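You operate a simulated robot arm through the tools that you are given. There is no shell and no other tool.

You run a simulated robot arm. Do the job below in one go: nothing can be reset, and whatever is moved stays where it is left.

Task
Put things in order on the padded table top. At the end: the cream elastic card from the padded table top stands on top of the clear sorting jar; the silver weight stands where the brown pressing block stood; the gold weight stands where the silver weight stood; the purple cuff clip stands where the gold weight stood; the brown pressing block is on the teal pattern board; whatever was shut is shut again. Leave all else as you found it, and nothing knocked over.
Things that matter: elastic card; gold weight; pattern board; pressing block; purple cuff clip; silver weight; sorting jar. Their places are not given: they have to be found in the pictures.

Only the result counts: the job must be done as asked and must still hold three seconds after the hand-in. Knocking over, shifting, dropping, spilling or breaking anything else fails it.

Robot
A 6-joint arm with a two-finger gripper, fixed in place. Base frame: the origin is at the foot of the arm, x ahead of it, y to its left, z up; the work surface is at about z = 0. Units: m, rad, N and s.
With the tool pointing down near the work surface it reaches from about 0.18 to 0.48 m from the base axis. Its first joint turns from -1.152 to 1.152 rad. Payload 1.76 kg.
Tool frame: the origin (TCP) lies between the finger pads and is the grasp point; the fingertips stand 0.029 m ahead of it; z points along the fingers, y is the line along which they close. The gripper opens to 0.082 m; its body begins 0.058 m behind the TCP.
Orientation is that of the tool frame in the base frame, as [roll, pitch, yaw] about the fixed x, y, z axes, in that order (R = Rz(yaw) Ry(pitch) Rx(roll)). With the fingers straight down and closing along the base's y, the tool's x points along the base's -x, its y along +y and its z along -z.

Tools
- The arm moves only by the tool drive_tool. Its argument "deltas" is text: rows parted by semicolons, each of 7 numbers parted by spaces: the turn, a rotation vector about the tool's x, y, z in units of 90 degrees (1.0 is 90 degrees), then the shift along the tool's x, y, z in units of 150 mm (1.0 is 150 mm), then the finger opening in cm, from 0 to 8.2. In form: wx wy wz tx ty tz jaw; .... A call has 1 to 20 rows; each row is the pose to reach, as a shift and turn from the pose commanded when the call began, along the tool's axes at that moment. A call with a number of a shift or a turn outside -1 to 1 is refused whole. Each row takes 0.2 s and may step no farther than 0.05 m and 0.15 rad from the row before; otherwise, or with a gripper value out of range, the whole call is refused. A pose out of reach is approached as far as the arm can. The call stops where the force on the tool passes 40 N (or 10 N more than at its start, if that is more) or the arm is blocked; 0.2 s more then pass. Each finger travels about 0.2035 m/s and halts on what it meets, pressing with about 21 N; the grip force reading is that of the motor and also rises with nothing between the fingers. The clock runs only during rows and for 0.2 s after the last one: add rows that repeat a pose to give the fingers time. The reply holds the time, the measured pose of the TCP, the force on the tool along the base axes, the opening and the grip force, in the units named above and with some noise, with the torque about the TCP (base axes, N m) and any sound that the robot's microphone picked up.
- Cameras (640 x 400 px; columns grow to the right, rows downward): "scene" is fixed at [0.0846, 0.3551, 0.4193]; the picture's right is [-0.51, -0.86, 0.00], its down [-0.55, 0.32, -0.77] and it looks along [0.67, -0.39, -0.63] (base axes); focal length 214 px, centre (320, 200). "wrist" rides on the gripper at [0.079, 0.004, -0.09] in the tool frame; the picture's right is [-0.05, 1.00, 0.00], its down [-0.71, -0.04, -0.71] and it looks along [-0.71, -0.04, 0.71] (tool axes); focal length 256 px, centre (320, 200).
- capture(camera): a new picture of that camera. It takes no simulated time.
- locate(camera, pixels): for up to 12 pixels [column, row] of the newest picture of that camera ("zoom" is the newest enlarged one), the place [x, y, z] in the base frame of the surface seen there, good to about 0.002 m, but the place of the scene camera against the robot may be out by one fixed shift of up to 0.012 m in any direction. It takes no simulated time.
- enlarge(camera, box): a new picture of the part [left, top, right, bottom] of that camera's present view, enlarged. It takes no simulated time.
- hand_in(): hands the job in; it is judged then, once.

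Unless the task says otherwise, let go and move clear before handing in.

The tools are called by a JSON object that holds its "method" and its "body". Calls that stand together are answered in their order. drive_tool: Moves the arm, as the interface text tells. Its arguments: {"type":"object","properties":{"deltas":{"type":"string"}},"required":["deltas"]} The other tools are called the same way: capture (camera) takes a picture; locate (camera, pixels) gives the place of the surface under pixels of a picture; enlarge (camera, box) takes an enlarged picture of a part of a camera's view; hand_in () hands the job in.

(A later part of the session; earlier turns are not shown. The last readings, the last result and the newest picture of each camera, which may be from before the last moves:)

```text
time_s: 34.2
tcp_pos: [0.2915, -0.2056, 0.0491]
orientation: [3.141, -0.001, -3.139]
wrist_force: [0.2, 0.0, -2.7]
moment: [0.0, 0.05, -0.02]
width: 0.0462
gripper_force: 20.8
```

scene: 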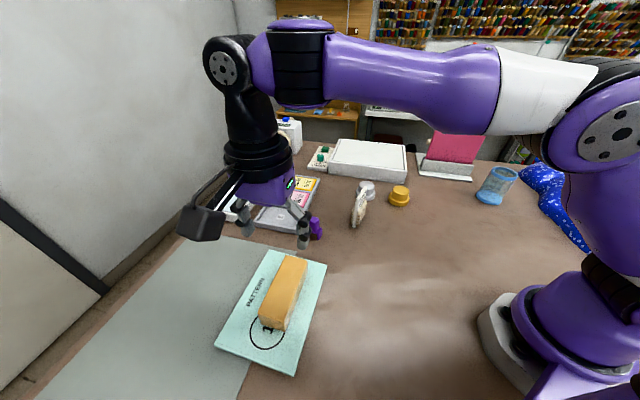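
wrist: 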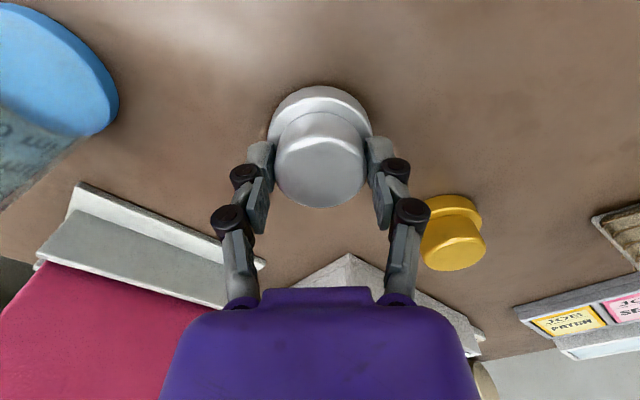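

The load is still on the gripper at z≈0.049, so I'll go down in millimetre steps until the force changes.

{"method": "drive_tool", "body": {"deltas": "0 0 0 0 0 0.005 2.5; 0 0 0 0 0 0.01 2.5; 0 0 0 0 0 0.01 2.5"}}

```text
time_s: 35.0
tcp_pos: [0.2915, -0.2056, 0.0478]
orientation: [3.141, 0.0, 3.14]
wrist_force: [0.2, 0.0, -2.4]
moment: [-0.05, 0.02, -0.01]
width: 0.0467
gripper_force: 20.5
```

{"method": "drive_tool", "body": {"deltas": "0 0 0 0 0 0.006 2.5; 0 0 0 0 0 0.012 2.5; 0 0 0 0 0 0.012 2.5"}}

{"method": "enlarge", "body": {"camera": "scene", "box": [400, 160, 500, 230]}}

```text
time_s: 35.8
tcp_pos: [0.294, -0.2058, 0.047]
orientation: [-3.141, 0.002, 3.141]
wrist_force: [-0.4, 4.3, 14.4]
moment: [0.15, 0.02, 0.02]
width: 0.0465
gripper_force: 20.9
```

```text
5.71 times, centred on (450, 195) of scene
```

zoom: 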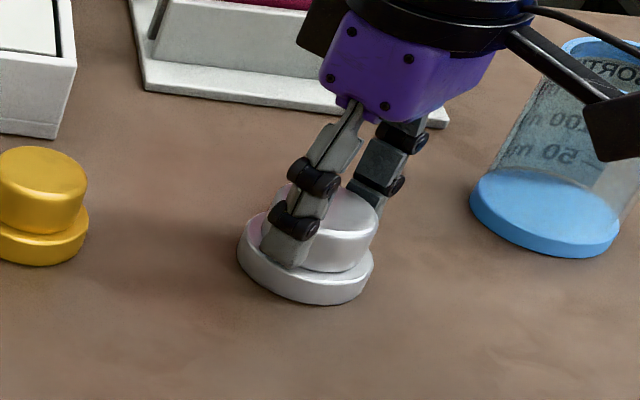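

Contact now, with +14 N upward. I'll open the fingers and rise straight up.

{"method": "drive_tool", "body": {"deltas": "0 0 0 0 0 -0.008 4.6; 0 0 0 0 0 -0.008 5; 0 0 0 0 0 -0.008 6; 0 0 0 0 0 -0.008 7.2; 0 0 0 0 0 -0.008 7.2; 0 0 0 0 0 -0.1 7.2; 0 0 0 0 0 -0.25 7.2; 0 0 0 0 0 -0.45 7.2; 0 0 0 0 0 -0.65 7.2; 0 0 0 0 0 -0.65 7.2"}}

{"method": "capture", "body": {"camera": "wrist"}}

{"method": "capture", "body": {"camera": "scene"}}

```text
time_s: 38.0
tcp_pos: [0.2915, -0.2048, 0.1426]
orientation: [-3.14, 0.001, 3.141]
wrist_force: [0.2, 0.6, -0.7]
moment: [-0.01, -0.01, -0.02]
width: 0.0722
gripper_force: 0.1
```

```text
taken
```

wrist: 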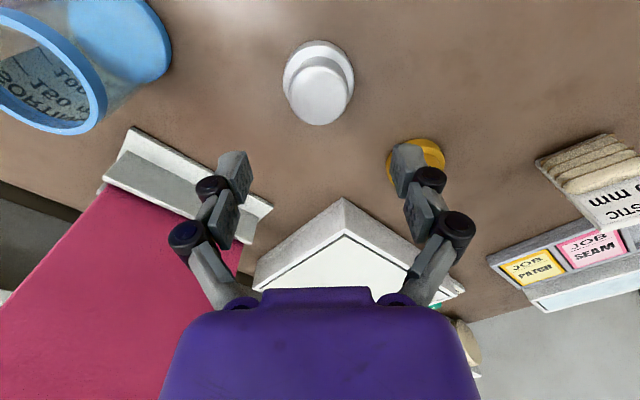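

```text
taken
```

scene: 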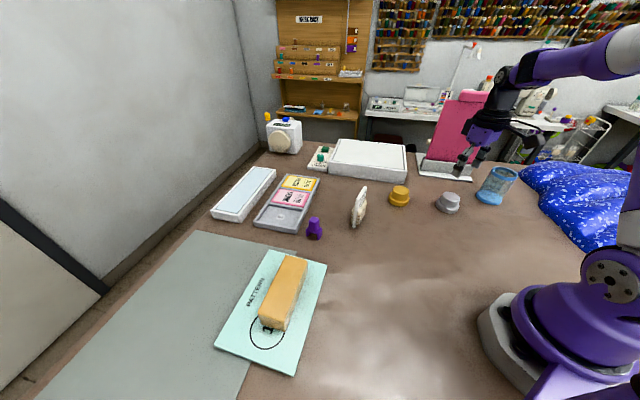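

The silver weight stands upright in the old block spot at wrist (318,95). I'll confirm its position.

{"method": "locate", "body": {"camera": "wrist", "pixels": [[320, 95], [291, 95], [349, 95], [320, 68], [320, 122], [285, 72], [354, 72], [318, 42]]}}

```text
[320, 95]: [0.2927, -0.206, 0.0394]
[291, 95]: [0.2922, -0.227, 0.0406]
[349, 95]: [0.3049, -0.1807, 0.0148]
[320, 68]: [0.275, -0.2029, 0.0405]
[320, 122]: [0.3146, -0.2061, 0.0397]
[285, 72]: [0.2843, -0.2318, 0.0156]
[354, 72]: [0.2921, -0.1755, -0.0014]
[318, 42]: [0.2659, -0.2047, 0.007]
```

The silver is at about (0.293,-0.205), within 2 mm of target. Next I'm moving over the gold weight at (0.3885,-0.106).

{"method": "drive_tool", "body": {"deltas": "0 0 0 -0.13 0.13 0 7.2; 0 0 0 -0.26 0.265 0 7.2; 0 0 0 -0.39 0.4 0 7.2; 0 0 0 -0.52 0.53 0 7.2; 0 0 0 -0.643 0.66 0 7.2; 0 0 0 -0.643 0.66 0.15 7.2; 0 0 0 -0.643 0.66 0.3 7.2; 0 0 0 -0.643 0.66 0.4 7.2; 0 0 0 -0.643 0.66 0.4 7.2"}}

{"method": "capture", "body": {"camera": "wrist"}}

```text
time_s: 40.0
tcp_pos: [0.3883, -0.1041, 0.0838]
orientation: [-3.14, -0.001, 3.14]
wrist_force: [0.7, 0.2, -0.5]
moment: [-0.01, 0.02, 0.01]
width: 0.072
gripper_force: 0.1
```

```text
taken
```

wrist: 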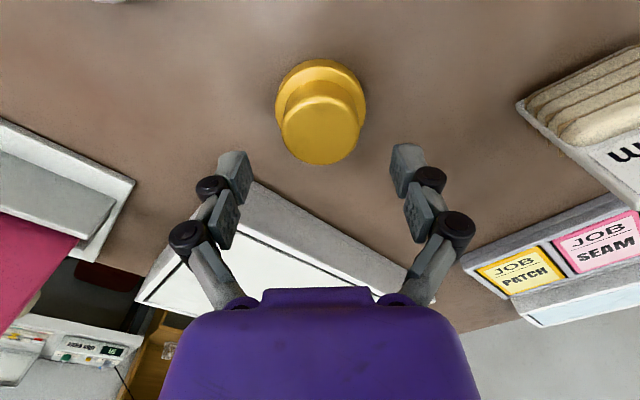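

The gold knob (320,130) is centred between the fingers. I'll descend to z≈0.048 and close.

{"method": "drive_tool", "body": {"deltas": "0 0 0 0 0 0.1 7.2; 0 0 0 0 0 0.18 7.2; 0 0 0 0 0 0.235 7.2; 0 0 0 0 0 0.235 7.2; 0 0 0 0 0 0.235 5; 0 0 0 0 0 0.235 3.5; 0 0 0 0 0 0.235 2.5; 0 0 0 0 0 0.235 2.5"}}

```text
time_s: 41.8
tcp_pos: [0.389, -0.1074, 0.0487]
orientation: [3.141, 0.001, -3.141]
wrist_force: [1.8, 1.3, 2.0]
moment: [0.03, 0.0, 0.0]
width: 0.0469
gripper_force: 20.9
```

Gripped at 0.0469 with 20.9 N. I'll lift slowly to z≈0.10 and carry it to the silver weight's old spot (0.459,-0.035).

{"method": "drive_tool", "body": {"deltas": "0 0 0 0 0 -0.03 2.5; 0 0 0 0 0 -0.07 2.5; 0 0 0 0 0 -0.14 2.5; 0 0 0 0 0 -0.24 2.5; 0 0 0 0 0 -0.35 2.5; 0 0 0 -0.1 0.1 -0.35 2.5; 0 0 0 -0.22 0.22 -0.35 2.5; 0 0 0 -0.35 0.35 -0.35 2.5; 0 0 0 -0.47 0.472 -0.35 2.5; 0 0 0 -0.47 0.472 -0.35 2.5; 0 0 0 -0.47 0.472 -0.25 2.5; 0 0 0 -0.47 0.472 -0.15 2.5; 0 0 0 -0.47 0.472 -0.08 2.5; 0 0 0 -0.47 0.472 -0.08 2.5"}}

{"method": "capture", "body": {"camera": "wrist"}}

{"method": "enlarge", "body": {"camera": "scene", "box": [300, 130, 480, 250]}}

```text
time_s: 44.8
tcp_pos: [0.4568, -0.036, 0.0592]
orientation: [-3.141, 0.001, -3.141]
wrist_force: [0.7, -0.2, -2.6]
moment: [-0.04, 0.02, -0.01]
width: 0.0461
gripper_force: 20.5
```

```text
taken
```

wrist: 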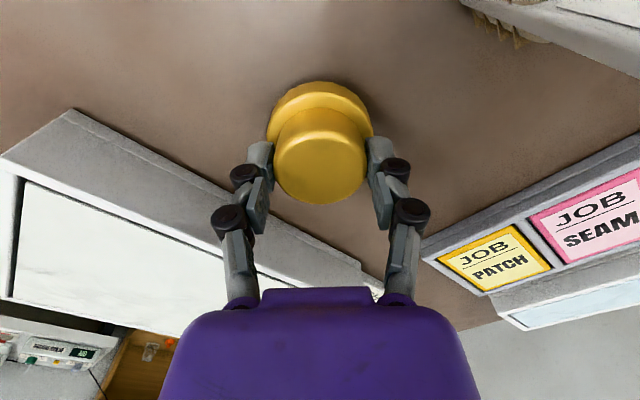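

```text
3.33 times, centred on (390, 190) of scene
```

zoom: 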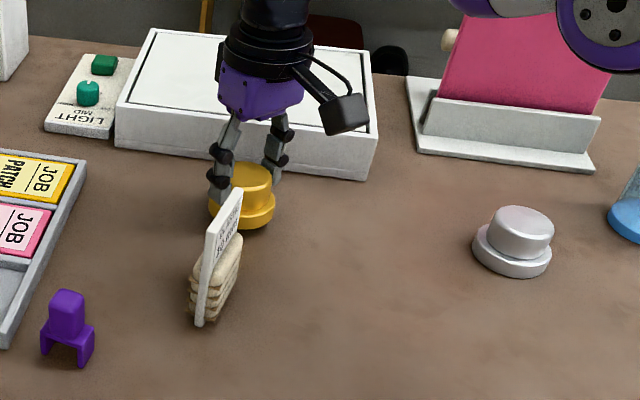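

The gold weight is level over the silver's old spot. The measured x reads about 1.5 mm short, so I'll nudge forward and lower until contact.

{"method": "drive_tool", "body": {"deltas": "0 0 0 -0.01 0 0.03 2.5; 0 0 0 -0.01 0 0.055 2.5; 0 0 0 -0.01 0 0.07 2.5; 0 0 0 -0.01 0 0.078 2.5; 0 0 0 -0.01 0 0.083 2.5; 0 0 0 -0.01 0 0.083 2.5"}}

```text
time_s: 46.2
tcp_pos: [0.4602, -0.0355, 0.0478]
orientation: [-3.141, 0.001, -3.141]
wrist_force: [-2.0, 0.8, 13.8]
moment: [0.01, 0.02, 0.0]
width: 0.0464
gripper_force: 20.7
```

Contact at +13.8 N. I'll open and rise.

{"method": "drive_tool", "body": {"deltas": "0 0 0 0 0 -0.006 4.6; 0 0 0 0 0 -0.006 5; 0 0 0 0 0 -0.006 6; 0 0 0 0 0 -0.006 7.2; 0 0 0 0 0 -0.006 7.2; 0 0 0 0 0 -0.1 7.2; 0 0 0 0 0 -0.25 7.2; 0 0 0 0 0 -0.4 7.2; 0 0 0 0 0 -0.6 7.2; 0 0 0 0 0 -0.6 7.2"}}

{"method": "capture", "body": {"camera": "wrist"}}

```text
time_s: 48.4
tcp_pos: [0.4587, -0.0359, 0.1367]
orientation: [3.141, 0.001, 3.141]
wrist_force: [0.7, -0.1, 0.7]
moment: [0.01, 0.02, 0.0]
width: 0.0718
gripper_force: 0.1
```

```text
taken
```

wrist: 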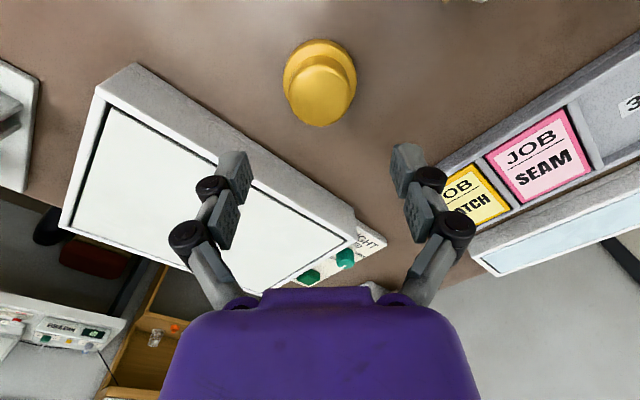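

The gold weight stands upright at (320,90) in the picture. I'll check its position and then move toward the clip, passing high over the card.

{"method": "locate", "body": {"camera": "wrist", "pixels": [[320, 97], [292, 97], [348, 97], [320, 70], [320, 123], [284, 75], [356, 75], [319, 42]]}}

{"method": "drive_tool", "body": {"deltas": "0 0 -0.03 0.076 0.105 -0.06 7.2; 0 0 -0.065 0.152 0.21 -0.12 7.2; 0 0 -0.1 0.228 0.314 -0.18 7.2; 0 0 -0.135 0.305 0.419 -0.24 7.2; 0 0 -0.17 0.381 0.524 -0.3 7.2; 0 0 -0.205 0.457 0.628 -0.3 7.2; 0 0 -0.244 0.533 0.733 -0.3 7.2; 0 0 -0.244 0.533 0.733 -0.3 7.2"}}

{"method": "capture", "body": {"camera": "wrist"}}

```text
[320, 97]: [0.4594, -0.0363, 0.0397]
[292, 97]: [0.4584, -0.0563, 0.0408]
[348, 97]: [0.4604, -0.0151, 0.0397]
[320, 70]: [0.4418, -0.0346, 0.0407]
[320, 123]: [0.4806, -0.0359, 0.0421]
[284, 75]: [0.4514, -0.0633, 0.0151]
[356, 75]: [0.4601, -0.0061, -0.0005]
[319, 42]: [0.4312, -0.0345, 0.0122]
```

```text
time_s: 50.2
tcp_pos: [0.3802, 0.0748, 0.1815]
orientation: [-3.142, 0.0, -2.758]
wrist_force: [-1.2, 0.3, 0.4]
moment: [0.02, -0.02, 0.02]
width: 0.0719
gripper_force: 0.1
```

```text
taken
```

wrist: 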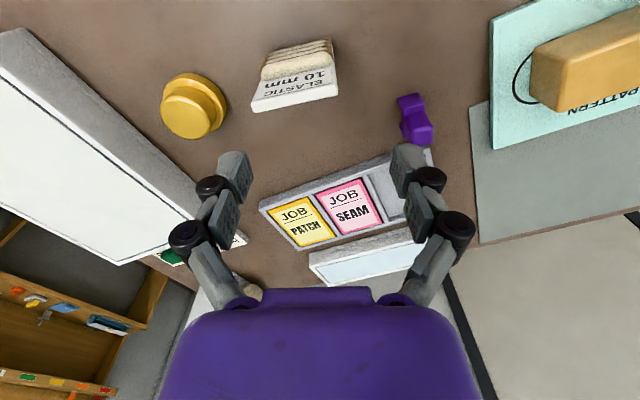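

The gold is at (0.459,-0.036), spot on. From here both the card (295,75) and clip (415,118) are visible, so I'll zoom on each.

{"method": "enlarge", "body": {"camera": "wrist", "box": [235, 30, 355, 120]}}

{"method": "locate", "body": {"camera": "zoom", "pixels": [[90, 385], [92, 350], [545, 335], [540, 290], [300, 350], [300, 372], [120, 120], [525, 60], [130, 190], [530, 190], [330, 170], [330, 60]]}}

{"method": "enlarge", "body": {"camera": "wrist", "box": [375, 75, 455, 155]}}

```text
4.44 times, centred on (295, 75) of wrist
```

zoom: 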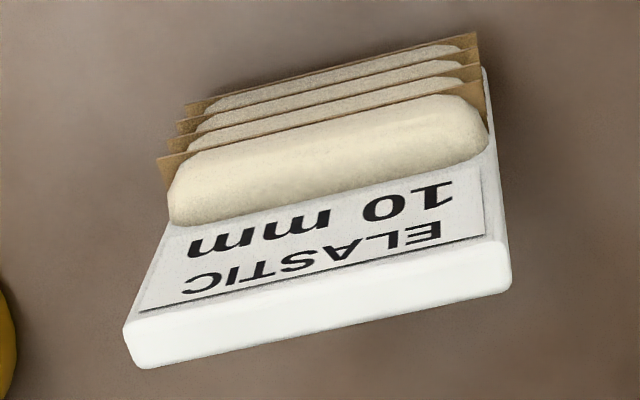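

```text
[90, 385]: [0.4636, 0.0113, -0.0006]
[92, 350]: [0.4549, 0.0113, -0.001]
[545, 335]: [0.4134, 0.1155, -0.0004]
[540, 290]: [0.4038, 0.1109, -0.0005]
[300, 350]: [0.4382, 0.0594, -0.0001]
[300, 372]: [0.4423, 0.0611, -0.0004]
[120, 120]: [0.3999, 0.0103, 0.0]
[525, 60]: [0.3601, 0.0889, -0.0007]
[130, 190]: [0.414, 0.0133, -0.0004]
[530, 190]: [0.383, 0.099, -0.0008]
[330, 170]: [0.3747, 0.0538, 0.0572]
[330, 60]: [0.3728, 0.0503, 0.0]
```

```text
5.00 times, centred on (415, 115) of wrist
```

zoom: 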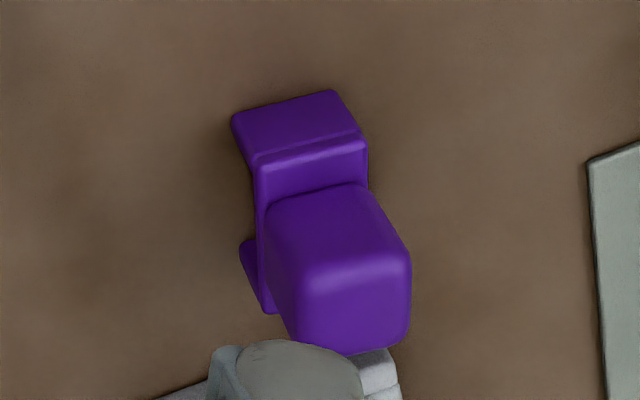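

The last zoom shows the clip's knob top (350,305) and one leg/bridge (310,130). I'll locate these now and then re-zoom the card.

{"method": "locate", "body": {"camera": "zoom", "pixels": [[352, 305], [302, 310], [408, 300], [352, 272], [352, 345], [350, 230], [310, 170], [265, 180], [362, 160], [290, 110], [240, 130], [335, 100]]}}

{"method": "enlarge", "body": {"camera": "wrist", "box": [235, 30, 355, 120]}}

{"method": "locate", "body": {"camera": "zoom", "pixels": [[130, 335], [140, 360], [505, 255], [505, 285], [320, 300], [320, 325], [165, 185], [485, 110], [325, 150], [190, 100], [470, 40], [325, 85]]}}

```text
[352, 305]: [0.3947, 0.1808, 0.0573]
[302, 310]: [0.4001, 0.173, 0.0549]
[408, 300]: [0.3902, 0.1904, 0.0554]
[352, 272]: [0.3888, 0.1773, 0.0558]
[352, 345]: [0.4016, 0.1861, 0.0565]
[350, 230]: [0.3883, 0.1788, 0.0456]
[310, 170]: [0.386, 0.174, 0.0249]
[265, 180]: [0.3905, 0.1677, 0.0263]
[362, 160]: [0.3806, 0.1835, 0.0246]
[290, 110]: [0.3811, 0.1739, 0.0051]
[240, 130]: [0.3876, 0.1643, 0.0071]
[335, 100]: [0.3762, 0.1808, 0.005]
```

```text
4.44 times, centred on (295, 75) of wrist
```

zoom: 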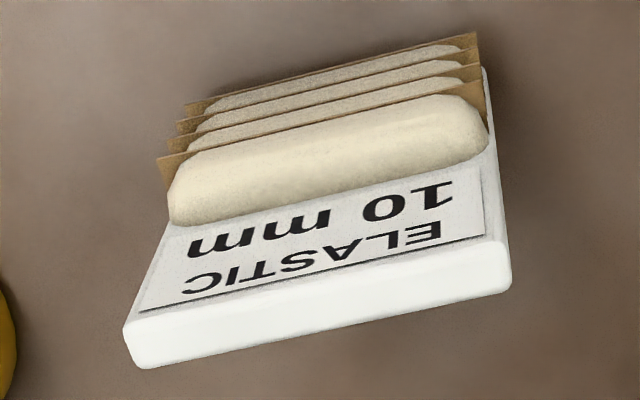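

```text
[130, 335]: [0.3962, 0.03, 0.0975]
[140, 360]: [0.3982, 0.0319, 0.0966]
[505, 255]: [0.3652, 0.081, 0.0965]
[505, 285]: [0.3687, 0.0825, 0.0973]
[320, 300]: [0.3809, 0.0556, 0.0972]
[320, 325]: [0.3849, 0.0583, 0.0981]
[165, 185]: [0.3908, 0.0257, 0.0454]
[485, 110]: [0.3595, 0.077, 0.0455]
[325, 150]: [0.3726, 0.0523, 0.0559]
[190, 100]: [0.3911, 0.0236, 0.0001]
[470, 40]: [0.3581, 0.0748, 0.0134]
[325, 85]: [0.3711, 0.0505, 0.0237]
```

The card's top edge runs from (0.397,0.031) to (0.367,0.082) at 121°, about 60 mm wide. The clip's knob is centred at (0.395,0.182) and aligned the same way. I'll move above the clip with the fingers closing along 120°.

{"method": "drive_tool", "body": {"deltas": "0 0 -0.022 -0.07 0.125 0 6; 0 0 -0.045 -0.14 0.25 0 6; 0 0 -0.067 -0.21 0.376 0 6; 0 0 -0.0893 -0.286 0.5 0 6; 0 0 -0.0893 -0.357 0.627 0 6; 0 0 -0.0893 -0.357 0.627 0.2 6; 0 0 -0.0893 -0.357 0.627 0.4 6; 0 0 -0.0893 -0.357 0.627 0.5 6; 0 0 -0.0893 -0.357 0.627 0.5 6"}}

{"method": "capture", "body": {"camera": "wrist"}}

{"method": "enlarge", "body": {"camera": "scene", "box": [230, 130, 410, 260]}}

```text
time_s: 52.2
tcp_pos: [0.3932, 0.1814, 0.1065]
orientation: [3.141, 0.001, -2.618]
wrist_force: [0.6, -0.4, 0.0]
moment: [0.0, 0.02, 0.02]
width: 0.0599
gripper_force: 0.1
```

```text
taken
```

wrist: 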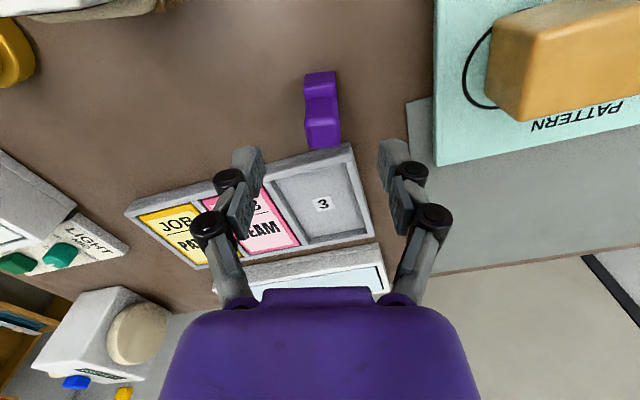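

```text
3.08 times, centred on (320, 195) of scene
```

zoom: 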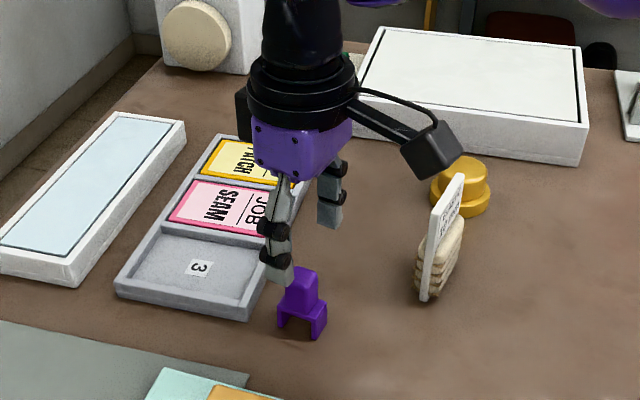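

The clip's knob (323,132) sits midway between the fingers (262 and 381). One quick position check of its top, then I'll go down.

{"method": "locate", "body": {"camera": "wrist", "pixels": [[323, 132], [309, 132], [338, 132], [323, 122], [323, 144], [322, 100], [320, 78], [345, 165], [320, 160]]}}

```text
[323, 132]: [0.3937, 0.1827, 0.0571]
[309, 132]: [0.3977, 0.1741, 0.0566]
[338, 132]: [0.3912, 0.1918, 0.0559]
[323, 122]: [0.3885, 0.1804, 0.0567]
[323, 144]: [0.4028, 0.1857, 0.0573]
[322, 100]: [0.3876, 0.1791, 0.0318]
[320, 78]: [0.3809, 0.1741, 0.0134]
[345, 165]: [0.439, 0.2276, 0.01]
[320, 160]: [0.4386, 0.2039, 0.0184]
```

The knob centre is (0.395,0.183), matching the tool to within a millimetre. I'll descend to z≈0.055 and close.

{"method": "drive_tool", "body": {"deltas": "0 0 0 0 0.004 0.12 6; 0 0 0 0 0.004 0.24 6; 0 0 0 0 0.004 0.32 6; 0 0 0 0 0.004 0.35 6; 0 0 0 0 0.004 0.35 6; 0 0 0 0 0.004 0.35 4; 0 0 0 0 0.004 0.35 2.5; 0 0 0 0 0.004 0.35 1.2; 0 0 0 0 0.004 0.35 1.2"}}

{"method": "enlarge", "body": {"camera": "scene", "box": [270, 170, 370, 250]}}

```text
time_s: 54.2
tcp_pos: [0.392, 0.1811, 0.0542]
orientation: [3.14, -0.001, -2.617]
wrist_force: [-0.3, 0.0, -0.8]
moment: [0.01, 0.03, 0.0]
width: 0.0208
gripper_force: 21.1
```

```text
5.00 times, centred on (320, 210) of scene
```

zoom: 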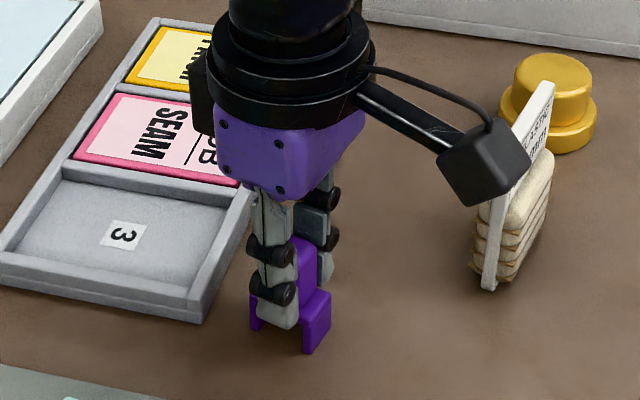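

The clip is held at 0.0208 m. I'll lift it to z≈0.16, pull back toward the arm so the path skirts the card, then carry it across.

{"method": "drive_tool", "body": {"deltas": "0 0 0 0 0 -0.05 1.2; 0 0 0 0 0 -0.15 1.2; 0 0 0 0 0 -0.3 1.2; 0 0 0 0 0 -0.5 1.2; 0 0 0 0 0 -0.7 1.2; 0 0 0 0.15 -0.005 -0.7 1.2; 0 0 0 0.3 -0.01 -0.7 1.2; 0 0 0 0.46 -0.016 -0.7 1.2; 0 0 0 0.629 -0.022 -0.7 1.2; 0 0 0 0.629 -0.022 -0.7 1.2"}}

{"method": "capture", "body": {"camera": "wrist"}}

{"method": "capture", "body": {"camera": "scene"}}

```text
time_s: 56.4
tcp_pos: [0.3147, 0.1306, 0.1569]
orientation: [3.142, 0.0, -2.619]
wrist_force: [-0.2, -0.6, 0.0]
moment: [-0.01, 0.0, -0.02]
width: 0.0207
gripper_force: 21.4
```

```text
taken
```

wrist: 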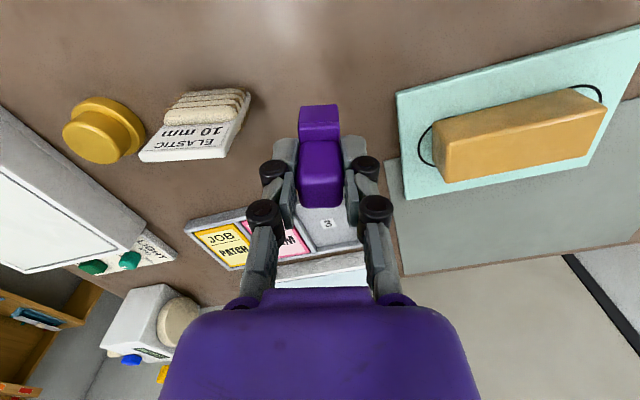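

```text
taken
```

scene: 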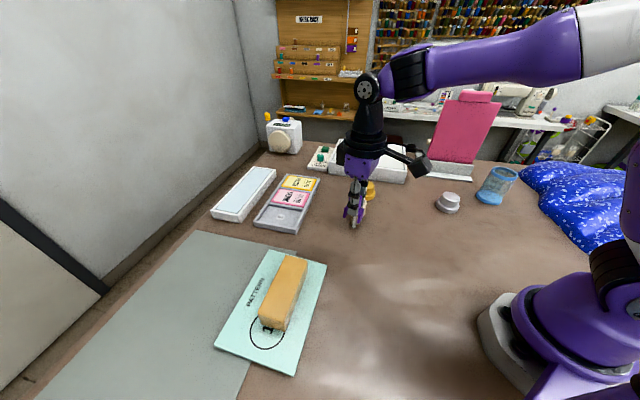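

The clip hangs upright between the fingers at (320,165). I'm carrying it in −y on the arm's side of the card.

{"method": "drive_tool", "body": {"deltas": "0 0 0 0.08 -0.14 0 1.2; 0 0 0 0.162 -0.28 0 1.2; 0 0 0 0.243 -0.42 0 1.2; 0 0 0 0.324 -0.56 0 1.2; 0 0 0 0.405 -0.7 0 1.2; 0 0 0 0.486 -0.84 0 1.2; 0 0 0 0.567 -0.981 0 1.2; 0 0 0 0.567 -0.981 0 1.2"}}

```text
time_s: 58.2
tcp_pos: [0.3142, -0.04, 0.1584]
orientation: [3.14, -0.001, -2.618]
wrist_force: [-0.2, -0.1, -0.2]
moment: [-0.04, -0.04, 0.01]
width: 0.0209
gripper_force: 21.3
```

Holding well. Next I go over the gold weight's old spot (0.3885,-0.106) and down to about 1 cm above the table.

{"method": "drive_tool", "body": {"deltas": "0 0 0 -0.04 -0.13 0 1.2; 0 0 0 -0.08 -0.26 0 1.2; 0 0 0 -0.12 -0.39 0 1.2; 0 0 0 -0.16 -0.52 0 1.2; 0 0 0 -0.199 -0.642 0 1.2; 0 0 0 -0.199 -0.642 0 1.2; 0 0 0 -0.199 -0.642 0.2 1.2; 0 0 0 -0.199 -0.642 0.4 1.2; 0 0 0 -0.199 -0.642 0.55 1.2; 0 0 0 -0.199 -0.642 0.63 1.2; 0 0 0 -0.199 -0.642 0.63 1.2"}}

{"method": "capture", "body": {"camera": "wrist"}}

{"method": "enlarge", "body": {"camera": "scene", "box": [330, 140, 480, 240]}}

```text
time_s: 60.6
tcp_pos: [0.3876, -0.1065, 0.0647]
orientation: [-3.141, 0.0, -2.618]
wrist_force: [0.6, 0.5, 0.0]
moment: [0.0, -0.03, 0.03]
width: 0.0209
gripper_force: 21.2
```

```text
taken
```

wrist: 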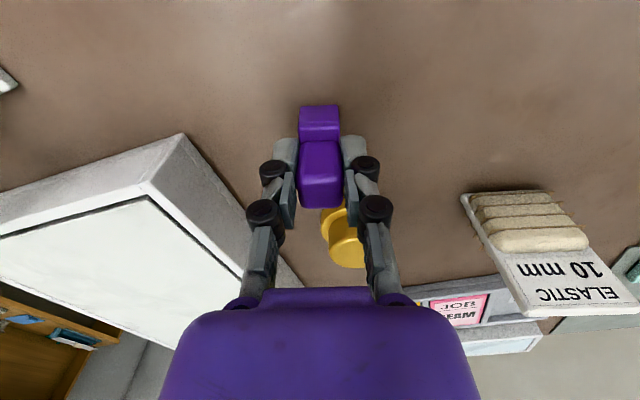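

```text
4.00 times, centred on (405, 190) of scene
```

zoom: 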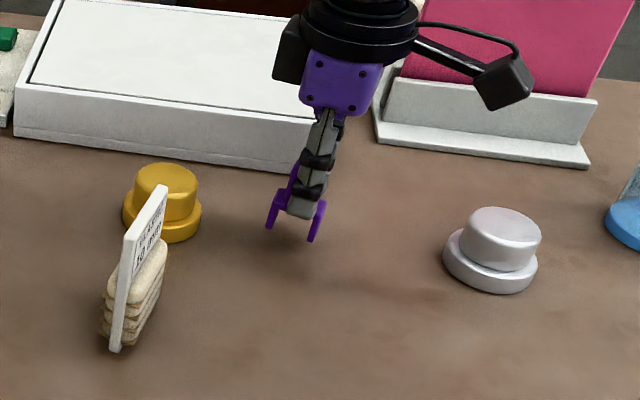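

The clip hovers over the gold's old spot, legs down. I'll lower it the last centimetre.

{"method": "drive_tool", "body": {"deltas": "0 0 0 0 0 0.03 1.2; 0 0 0 0 0 0.05 1.2; 0 0 0 0 0 0.062 1.2; 0 0 0 0 0 0.07 1.2; 0 0 0 0 0 0.07 1.2"}}

```text
time_s: 61.8
tcp_pos: [0.3882, -0.1055, 0.0549]
orientation: [3.141, 0.0, -2.617]
wrist_force: [0.0, -0.1, -0.4]
moment: [0.02, -0.02, -0.02]
width: 0.0207
gripper_force: 21.3
```

{"method": "drive_tool", "body": {"deltas": "0 0 0 0 0 0.005 1.2; 0 0 0 0 0 0.01 1.2; 0 0 0 0 0 0.015 1.2; 0 0 0 0 0 0.015 1.2"}}

{"method": "enlarge", "body": {"camera": "scene", "box": [360, 150, 450, 220]}}

```text
time_s: 62.8
tcp_pos: [0.3888, -0.106, 0.0542]
orientation: [-3.14, 0.002, -2.619]
wrist_force: [-1.0, 2.3, 4.2]
moment: [0.05, 0.02, 0.01]
width: 0.0204
gripper_force: 20.8
```

```text
5.71 times, centred on (405, 185) of scene
```

zoom: 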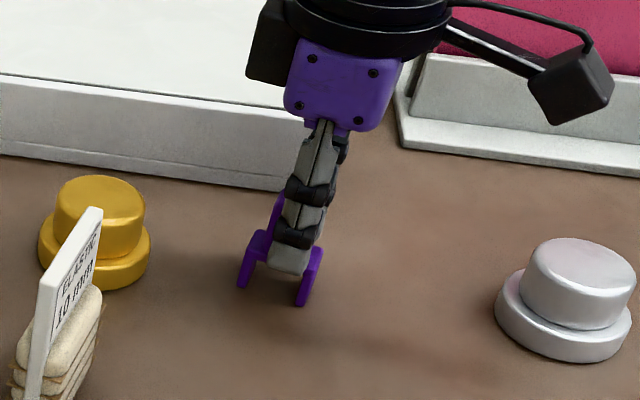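

A light contact of 4 N is felt. I'll open the fingers gradually and rise.

{"method": "drive_tool", "body": {"deltas": "0 0 0 0 0 -0.003 2.4; 0 0 0 0 0 -0.003 3; 0 0 0 0 0 -0.003 4; 0 0 0 0 0 -0.003 5.5; 0 0 0 0 0 -0.003 5.5; 0 0 0 0 0 -0.1 5.5; 0 0 0 0 0 -0.25 5.5; 0 0 0 0 0 -0.4 5.5; 0 0 0 0 0 -0.6 5.5; 0 0 0 0 0 -0.6 5.5"}}

{"method": "capture", "body": {"camera": "wrist"}}

{"method": "enlarge", "body": {"camera": "scene", "box": [330, 140, 480, 240]}}

```text
time_s: 65.0
tcp_pos: [0.3884, -0.107, 0.1438]
orientation: [-3.141, -0.001, -2.618]
wrist_force: [-0.4, -0.3, 0.3]
moment: [0.01, 0.02, 0.02]
width: 0.0551
gripper_force: 0.0
```

```text
taken
```

wrist: 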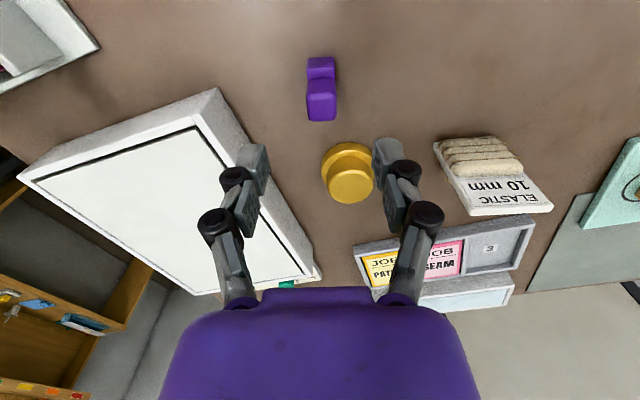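

```text
4.00 times, centred on (405, 190) of scene
```

zoom: 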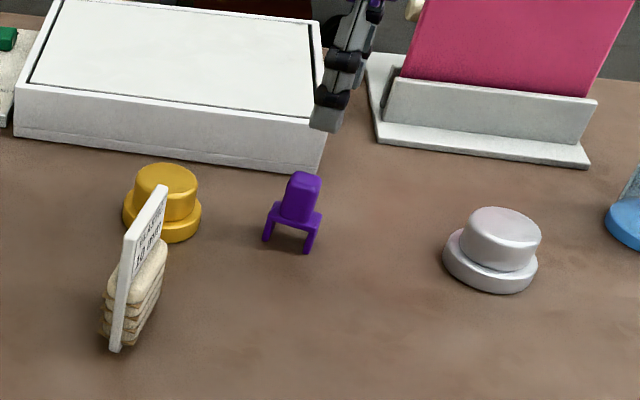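

The clip stands upright in the gold's old spot at (320,100). I'll confirm its position and then test whether the arm can reach above the jar at z≈0.20 with the empty gripper.

{"method": "locate", "body": {"camera": "wrist", "pixels": [[321, 102], [309, 102], [334, 102], [321, 94], [321, 116], [320, 75], [320, 62]]}}

{"method": "drive_tool", "body": {"deltas": "0 0 0 0 0 -0.2 5.5; 0 0 0 0 0 -0.38 5.5; 0 0 0.07 0.128 -0.069 -0.38 5.5; 0 0 0.14 0.256 -0.138 -0.38 5.5; 0 0 0.21 0.384 -0.207 -0.38 5.5; 0 0 0.285 0.511 -0.277 -0.38 5.5; 0 0 0.36 0.639 -0.346 -0.38 5.5; 0 0 0.43 0.767 -0.415 -0.38 5.5; 0 0 0.5 0.895 -0.484 -0.38 5.5; 0 0 0.5 0.895 -0.484 -0.38 5.5"}}

```text
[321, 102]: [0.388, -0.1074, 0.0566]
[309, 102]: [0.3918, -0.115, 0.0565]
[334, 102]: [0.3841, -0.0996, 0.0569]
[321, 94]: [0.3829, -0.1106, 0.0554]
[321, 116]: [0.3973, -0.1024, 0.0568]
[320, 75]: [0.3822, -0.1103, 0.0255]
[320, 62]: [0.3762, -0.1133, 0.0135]
```

```text
time_s: 67.2
tcp_pos: [0.3067, -0.2373, 0.1979]
orientation: [3.14, -0.001, 2.877]
wrist_force: [0.4, 0.4, -0.7]
moment: [0.02, -0.01, -0.02]
width: 0.0551
gripper_force: 0.1
```

The clip is at (0.389,-0.107), within a millimetre of target. Now I'm moving above the jar centre to test the reach.

{"method": "drive_tool", "body": {"deltas": "0 0 0.073 0.024 -0.141 0 5.5; 0 0 0.146 0.048 -0.282 0 5.5; 0 0 0.218 0.072 -0.423 0 5.5; 0 0 0.29 0.095 -0.564 0 5.5; 0 0 0.363 0.119 -0.705 0 5.5; 0 0 0.4356 0.143 -0.846 0 5.5; 0 0 0.4356 0.143 -0.846 0 5.5"}}

{"method": "capture", "body": {"camera": "wrist"}}

{"method": "enlarge", "body": {"camera": "wrist", "box": [250, 60, 390, 180]}}

{"method": "capture", "body": {"camera": "scene"}}

```text
time_s: 68.8
tcp_pos: [0.2542, -0.3522, 0.2023]
orientation: [3.141, 0.0, 2.192]
wrist_force: [0.2, 0.2, -0.4]
moment: [-0.03, -0.03, -0.03]
width: 0.0549
gripper_force: 0.0
```

```text
taken
```

wrist: 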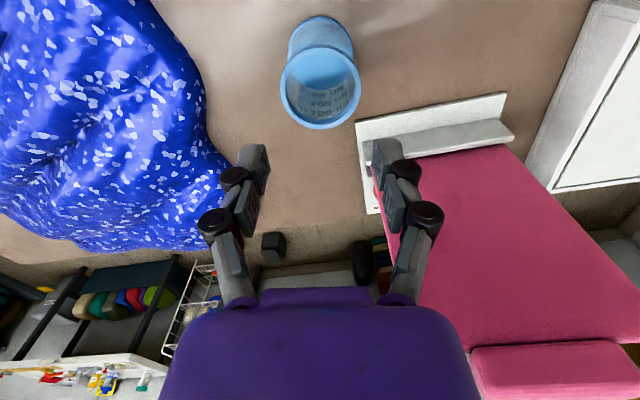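

```text
3.33 times, centred on (320, 120) of wrist
```

zoom: 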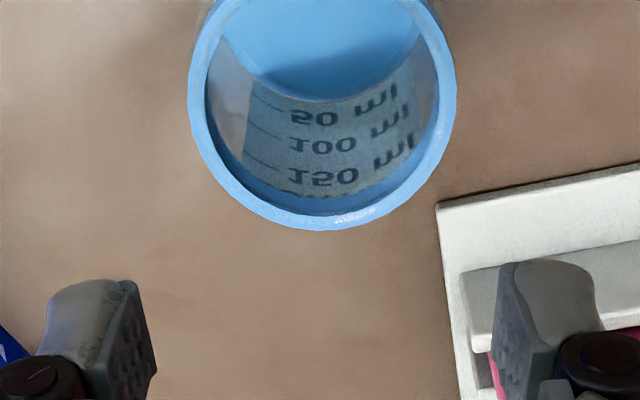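

```text
taken
```

scene: 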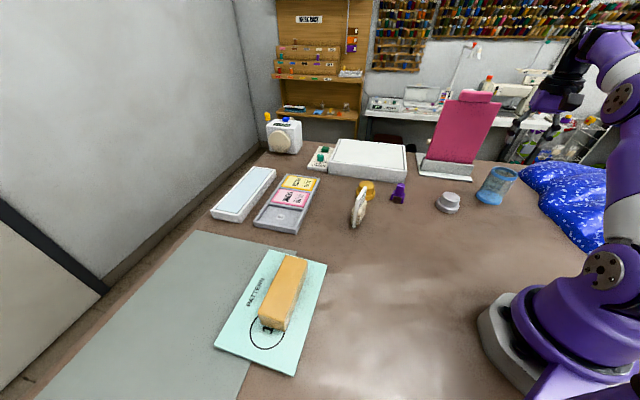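

The arm reaches there fine (0.2542,-0.3522,0.2023). I'll zoom on the jar rim at (320,85) to pin its centre and widths.

{"method": "enlarge", "body": {"camera": "wrist", "box": [265, 5, 375, 135]}}

{"method": "locate", "body": {"camera": "wrist", "pixels": [[282, 88], [358, 88], [320, 126], [286, 70], [355, 70], [292, 108], [350, 106], [320, 50], [320, 55], [309, 124], [335, 122], [320, 80]]}}

```text
3.08 times, centred on (320, 70) of wrist
```

zoom: 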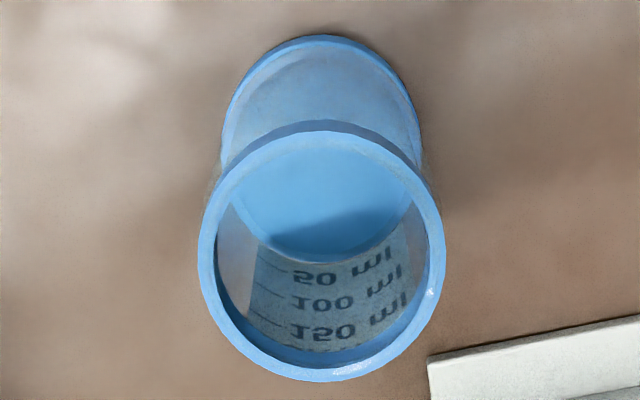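

```text
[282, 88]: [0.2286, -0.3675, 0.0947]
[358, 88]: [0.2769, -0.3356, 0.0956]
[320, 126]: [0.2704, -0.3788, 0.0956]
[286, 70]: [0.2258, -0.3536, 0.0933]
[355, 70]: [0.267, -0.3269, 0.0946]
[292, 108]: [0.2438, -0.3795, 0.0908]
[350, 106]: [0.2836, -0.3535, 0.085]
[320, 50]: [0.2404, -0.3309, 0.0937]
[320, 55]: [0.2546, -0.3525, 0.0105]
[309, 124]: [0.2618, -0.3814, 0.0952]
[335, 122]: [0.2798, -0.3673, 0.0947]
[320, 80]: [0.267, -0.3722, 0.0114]
```

The rim measures about 61 mm outside and 52 mm inside, centred at (0.2547,-0.3535). The 60 mm card can therefore span it across the middle. I'm heading back to the card now at z≈0.20.

{"method": "drive_tool", "body": {"deltas": "0 0 0 0.12 0.118 0 5.5; 0 0 0 0.24 0.236 0 5.5; 0 0 0 0.36 0.353 0 5.5; 0 0 0 0.482 0.471 0 5.5; 0 0 0 0.6 0.589 0 5.5; 0 0 0 0.72 0.706 0 5.5; 0 0 0 0.84 0.824 0 5.5; 0 0 0 0.964 0.942 0 5.5; 0 0 0 0.964 0.942 0 5.5"}}

{"method": "drive_tool", "body": {"deltas": "0 0 0.01 0.11 0.126 0 5.5; 0 0 0.02 0.22 0.251 0 5.5; 0 0 0.03 0.327 0.377 0 5.5; 0 0 0.04 0.436 0.502 0 5.5; 0 0 0.05 0.545 0.628 0 5.5; 0 0 0.06 0.654 0.753 0 5.5; 0 0 0.064 0.763 0.879 0 5.5; 0 0 0.064 0.763 0.879 0 5.5"}}

{"method": "capture", "body": {"camera": "wrist"}}

```text
time_s: 70.8
tcp_pos: [0.285, -0.1546, 0.1991]
orientation: [-3.14, -0.001, 2.195]
wrist_force: [0.2, -0.4, 0.1]
moment: [0.01, 0.01, 0.0]
width: 0.055
gripper_force: 0.0
```

```text
time_s: 72.6
tcp_pos: [0.3246, 0.0182, 0.1973]
orientation: [-3.14, 0.0, 2.094]
wrist_force: [-0.5, 0.2, 0.2]
moment: [0.01, 0.02, -0.03]
width: 0.0551
gripper_force: 0.0
```

```text
taken
```

wrist: 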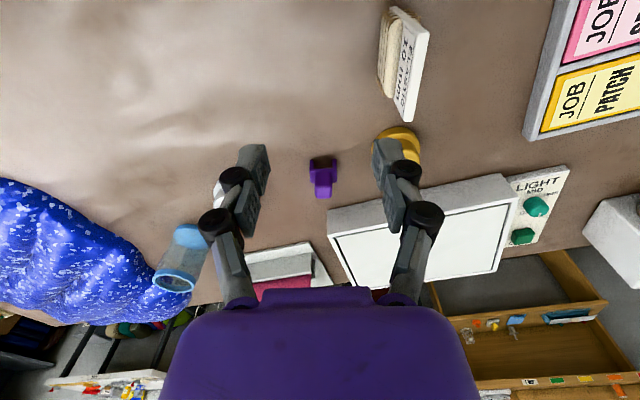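

At yaw 120° and z≈0.20, the card shows at (405,65). I'll zoom in to measure its top face from this side.

{"method": "enlarge", "body": {"camera": "wrist", "box": [360, 0, 460, 130]}}

```text
3.08 times, centred on (410, 65) of wrist
```

zoom: 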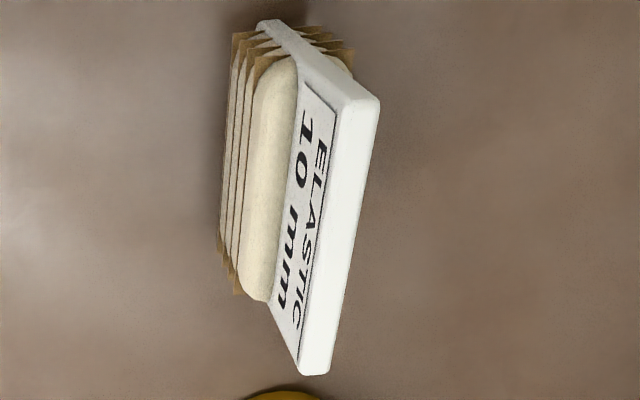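

{"method": "locate", "body": {"camera": "zoom", "pixels": [[360, 104], [350, 115], [375, 105], [331, 240], [352, 240], [341, 240], [314, 370], [305, 360], [325, 362], [265, 30], [280, 45], [258, 24]]}}

```text
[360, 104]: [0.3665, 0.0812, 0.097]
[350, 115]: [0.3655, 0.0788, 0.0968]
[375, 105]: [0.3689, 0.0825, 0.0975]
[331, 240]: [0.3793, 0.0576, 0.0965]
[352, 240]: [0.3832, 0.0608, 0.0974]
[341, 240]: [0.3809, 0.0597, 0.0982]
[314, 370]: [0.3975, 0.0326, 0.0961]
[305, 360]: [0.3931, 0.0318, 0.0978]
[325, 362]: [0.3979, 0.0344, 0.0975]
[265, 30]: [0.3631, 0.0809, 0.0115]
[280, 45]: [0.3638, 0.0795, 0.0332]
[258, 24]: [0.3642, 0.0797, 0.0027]
```

The card's top centre is (0.382,0.0565), 6 mm thick, running along 120.5°, which matches the tool's yaw. I'll move directly above it, keeping the fingertips above the card top.

{"method": "drive_tool", "body": {"deltas": "0 0 0 0.01 0.12 0 5.5; 0 0 0 0.02 0.24 0 5.5; 0 0 0 0.03 0.36 0 5.5; 0 0 0 0.038 0.461 0 5.5; 0 0 0 0.038 0.461 0 5.5; 0 0 0 0.038 0.461 0.15 5.5; 0 0 0 0.038 0.461 0.3 5.5; 0 0 0 0.038 0.461 0.4 5.5; 0 0 0 0.038 0.461 0.4 5.5"}}

{"method": "capture", "body": {"camera": "wrist"}}

{"method": "enlarge", "body": {"camera": "scene", "box": [300, 130, 430, 240]}}

```text
time_s: 74.6
tcp_pos: [0.382, 0.0565, 0.1397]
orientation: [-3.14, 0.0, 2.094]
wrist_force: [0.3, 0.0, 0.6]
moment: [0.02, 0.01, 0.02]
width: 0.0552
gripper_force: 0.1
```

```text
taken
```

wrist: 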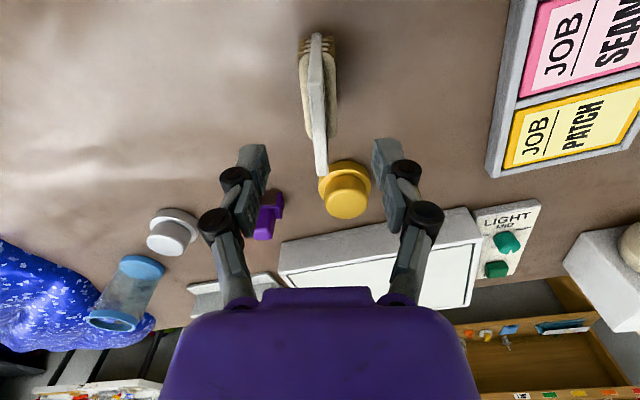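

```text
3.64 times, centred on (365, 185) of scene
```

zoom: 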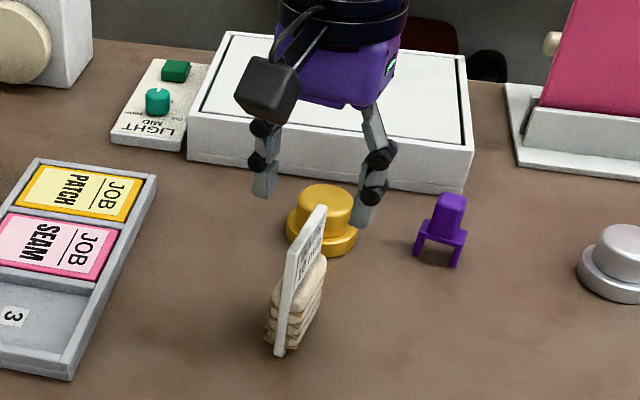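

The card lies between the fingers at (318,105). I'll zoom in once more to check centring and tilt before going down.

{"method": "enlarge", "body": {"camera": "wrist", "box": [220, 20, 420, 200]}}

{"method": "locate", "body": {"camera": "wrist", "pixels": [[317, 60], [312, 60], [323, 60], [320, 120], [315, 120], [325, 120], [321, 170], [318, 40], [303, 85], [334, 85]]}}

```text
2.22 times, centred on (320, 110) of wrist
```

zoom: 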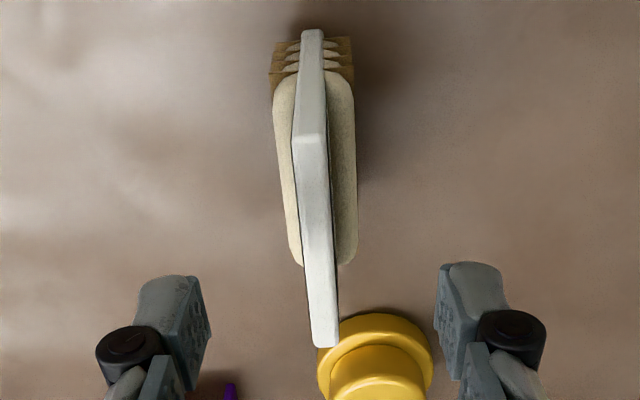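

```text
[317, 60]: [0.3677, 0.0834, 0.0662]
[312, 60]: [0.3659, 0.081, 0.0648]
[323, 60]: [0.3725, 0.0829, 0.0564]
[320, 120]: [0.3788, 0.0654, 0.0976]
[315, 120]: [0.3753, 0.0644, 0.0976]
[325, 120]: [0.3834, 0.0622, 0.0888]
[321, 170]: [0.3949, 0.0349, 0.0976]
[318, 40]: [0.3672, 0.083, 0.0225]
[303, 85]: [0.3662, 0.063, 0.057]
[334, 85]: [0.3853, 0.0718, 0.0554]
```

The computed and observed columns agree (315/322), so the card is within 1 mm of the finger mid-plane. I'll descend to z≈0.090, so the tips stay above the elastic, and close gently.

{"method": "drive_tool", "body": {"deltas": "0 0 0 0 0 0.1 5.5; 0 0 0 0 0 0.2 5.5; 0 0 0 0 0 0.28 5.5; 0 0 0 0 0 0.332 5.5; 0 0 0 0 0 0.332 5.5; 0 0 0 0 0 0.332 4; 0 0 0 0 0 0.332 2.5; 0 0 0 0 0 0.332 1.4; 0 0 0 0 0 0.332 0.4; 0 0 0 0 0 0.332 0.2; 0 0 0 0 0 0.332 0.2"}}

{"method": "capture", "body": {"camera": "wrist"}}

{"method": "enlarge", "body": {"camera": "scene", "box": [300, 130, 430, 240]}}

```text
time_s: 77.0
tcp_pos: [0.3817, 0.0564, 0.0889]
orientation: [-3.14, 0.0, 2.096]
wrist_force: [-0.3, 0.4, -0.9]
moment: [0.01, -0.02, -0.01]
width: 0.0072
gripper_force: 21.4
```

```text
taken
```

wrist: 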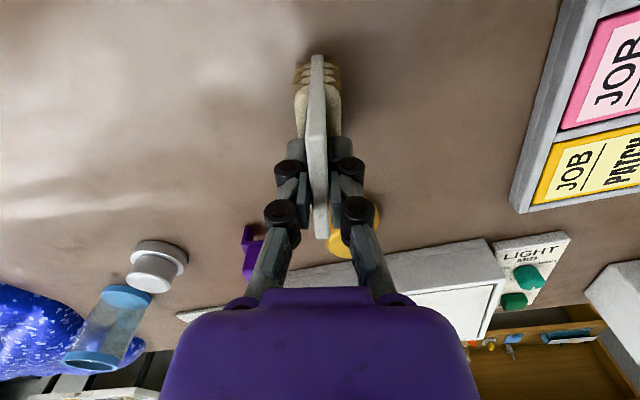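

```text
3.64 times, centred on (365, 185) of scene
```

zoom: 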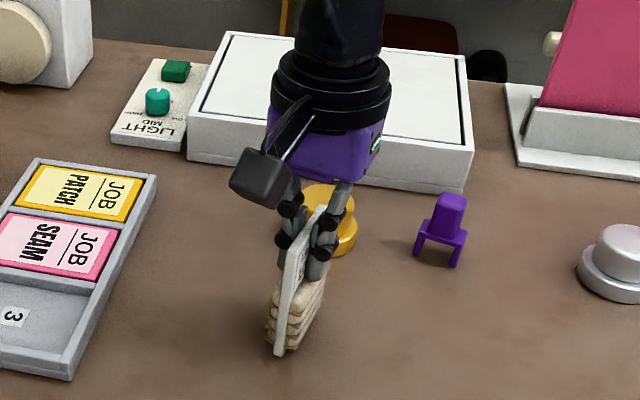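

The card is gripped at 7.2 mm. I'll lift it straight up to z≈0.205 and then swing back toward the jar side.

{"method": "drive_tool", "body": {"deltas": "0 0 0 0 0 -0.04 0.2; 0 0 0 0 0 -0.12 0.2; 0 0 0 0 0 -0.27 0.2; 0 0 0 0 0 -0.44 0.2; 0 0 0 0 0 -0.61 0.2; 0 0 0 0 0 -0.767 0.2; 0 0 0 0 0 -0.767 0.2; 0 0 0.037 -0.082 -0.124 -0.767 0.2; 0 0 0.074 -0.164 -0.248 -0.767 0.2; 0 0 0.111 -0.246 -0.373 -0.767 0.2; 0 0 0.148 -0.329 -0.497 -0.767 0.2; 0 0 0.185 -0.411 -0.622 -0.767 0.2; 0 0 0.222 -0.493 -0.746 -0.767 0.2; 0 0 0.222 -0.493 -0.746 -0.767 0.2"}}

{"method": "capture", "body": {"camera": "wrist"}}

{"method": "capture", "body": {"camera": "scene"}}

```text
time_s: 80.0
tcp_pos: [0.3214, -0.0655, 0.2065]
orientation: [3.141, -0.002, 1.746]
wrist_force: [-0.3, -1.2, -0.5]
moment: [0.05, 0.0, -0.02]
width: 0.007
gripper_force: 21.0
```

```text
taken
```

wrist: 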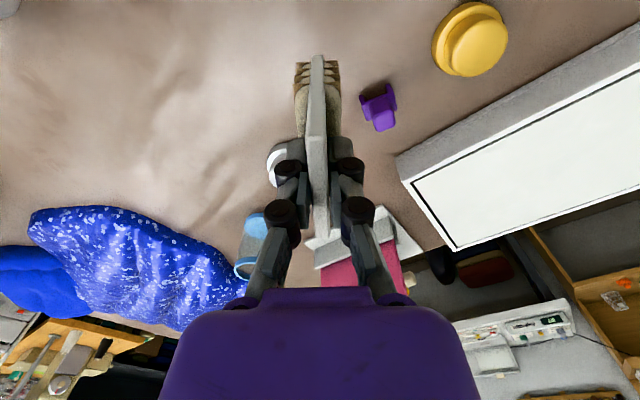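

```text
taken
```

scene: 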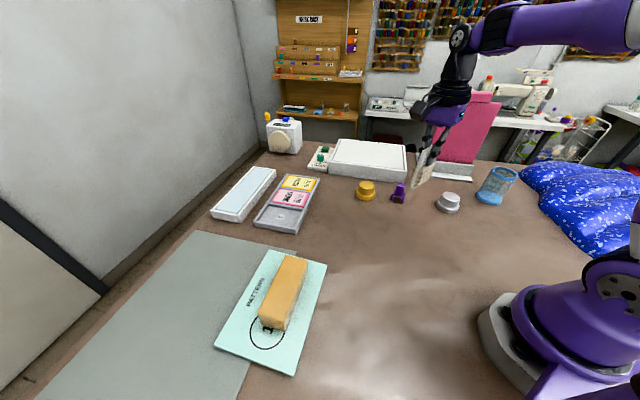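

The card hangs straight in the gripper, unchanged from the grasp view. I'm continuing toward the jar with the card bottom about 2 cm above rim height.

{"method": "drive_tool", "body": {"deltas": "0 0 0.034 -0.14 -0.054 0 0.2; 0 0 0.068 -0.281 -0.108 0 0.2; 0 0 0.102 -0.421 -0.162 0 0.2; 0 0 0.135 -0.562 -0.215 0 0.2; 0 0 0.169 -0.702 -0.269 0 0.2; 0 0 0.203 -0.843 -0.323 0 0.2; 0 0 0.237 -0.983 -0.377 0 0.2; 0 0 0.237 -0.983 -0.377 0 0.2"}}

```text
time_s: 81.8
tcp_pos: [0.291, -0.2198, 0.2045]
orientation: [-3.142, 0.0, 1.375]
wrist_force: [0.0, 0.7, -0.5]
moment: [0.07, 0.01, 0.0]
width: 0.007
gripper_force: 20.9
```

Steady, width still 7.0 mm. This is the last leg to the jar centre at z≈0.205.

{"method": "drive_tool", "body": {"deltas": "0 0 0.034 -0.133 -0.01 0 0.2; 0 0 0.068 -0.266 -0.019 0 0.2; 0 0 0.102 -0.399 -0.029 0 0.2; 0 0 0.135 -0.532 -0.038 0 0.2; 0 0 0.169 -0.665 -0.048 0 0.2; 0 0 0.203 -0.798 -0.057 0 0.2; 0 0 0.237 -0.931 -0.067 0 0.2; 0 0 0.237 -0.931 -0.067 0 0.2; 0 0 0.237 -0.931 -0.067 0 0.2"}}

{"method": "capture", "body": {"camera": "wrist"}}

{"method": "enlarge", "body": {"camera": "scene", "box": [440, 100, 560, 220]}}

{"method": "enlarge", "body": {"camera": "wrist", "box": [250, 30, 390, 150]}}

```text
time_s: 83.8
tcp_pos: [0.2554, -0.3538, 0.2031]
orientation: [-3.14, 0.001, 1.0]
wrist_force: [0.4, -0.2, 0.0]
moment: [-0.02, -0.01, 0.0]
width: 0.0069
gripper_force: 20.8
```

```text
taken
```

wrist: 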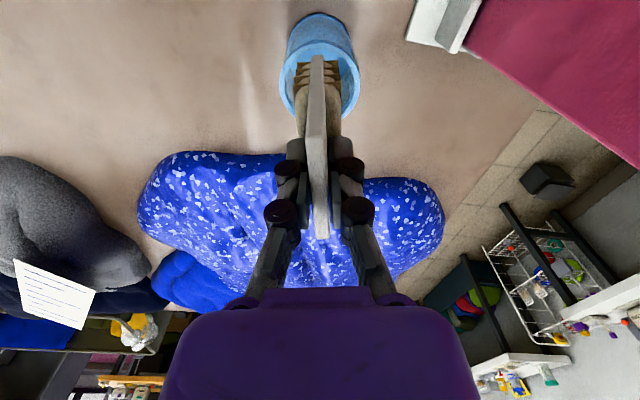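

```text
3.33 times, centred on (500, 160) of scene
```

zoom: 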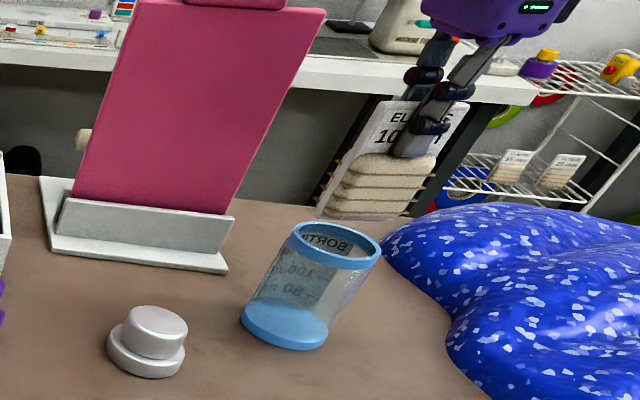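

```text
3.33 times, centred on (320, 90) of wrist
```

zoom: 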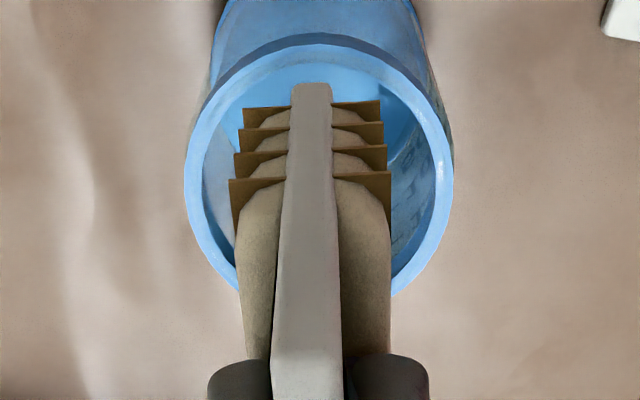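

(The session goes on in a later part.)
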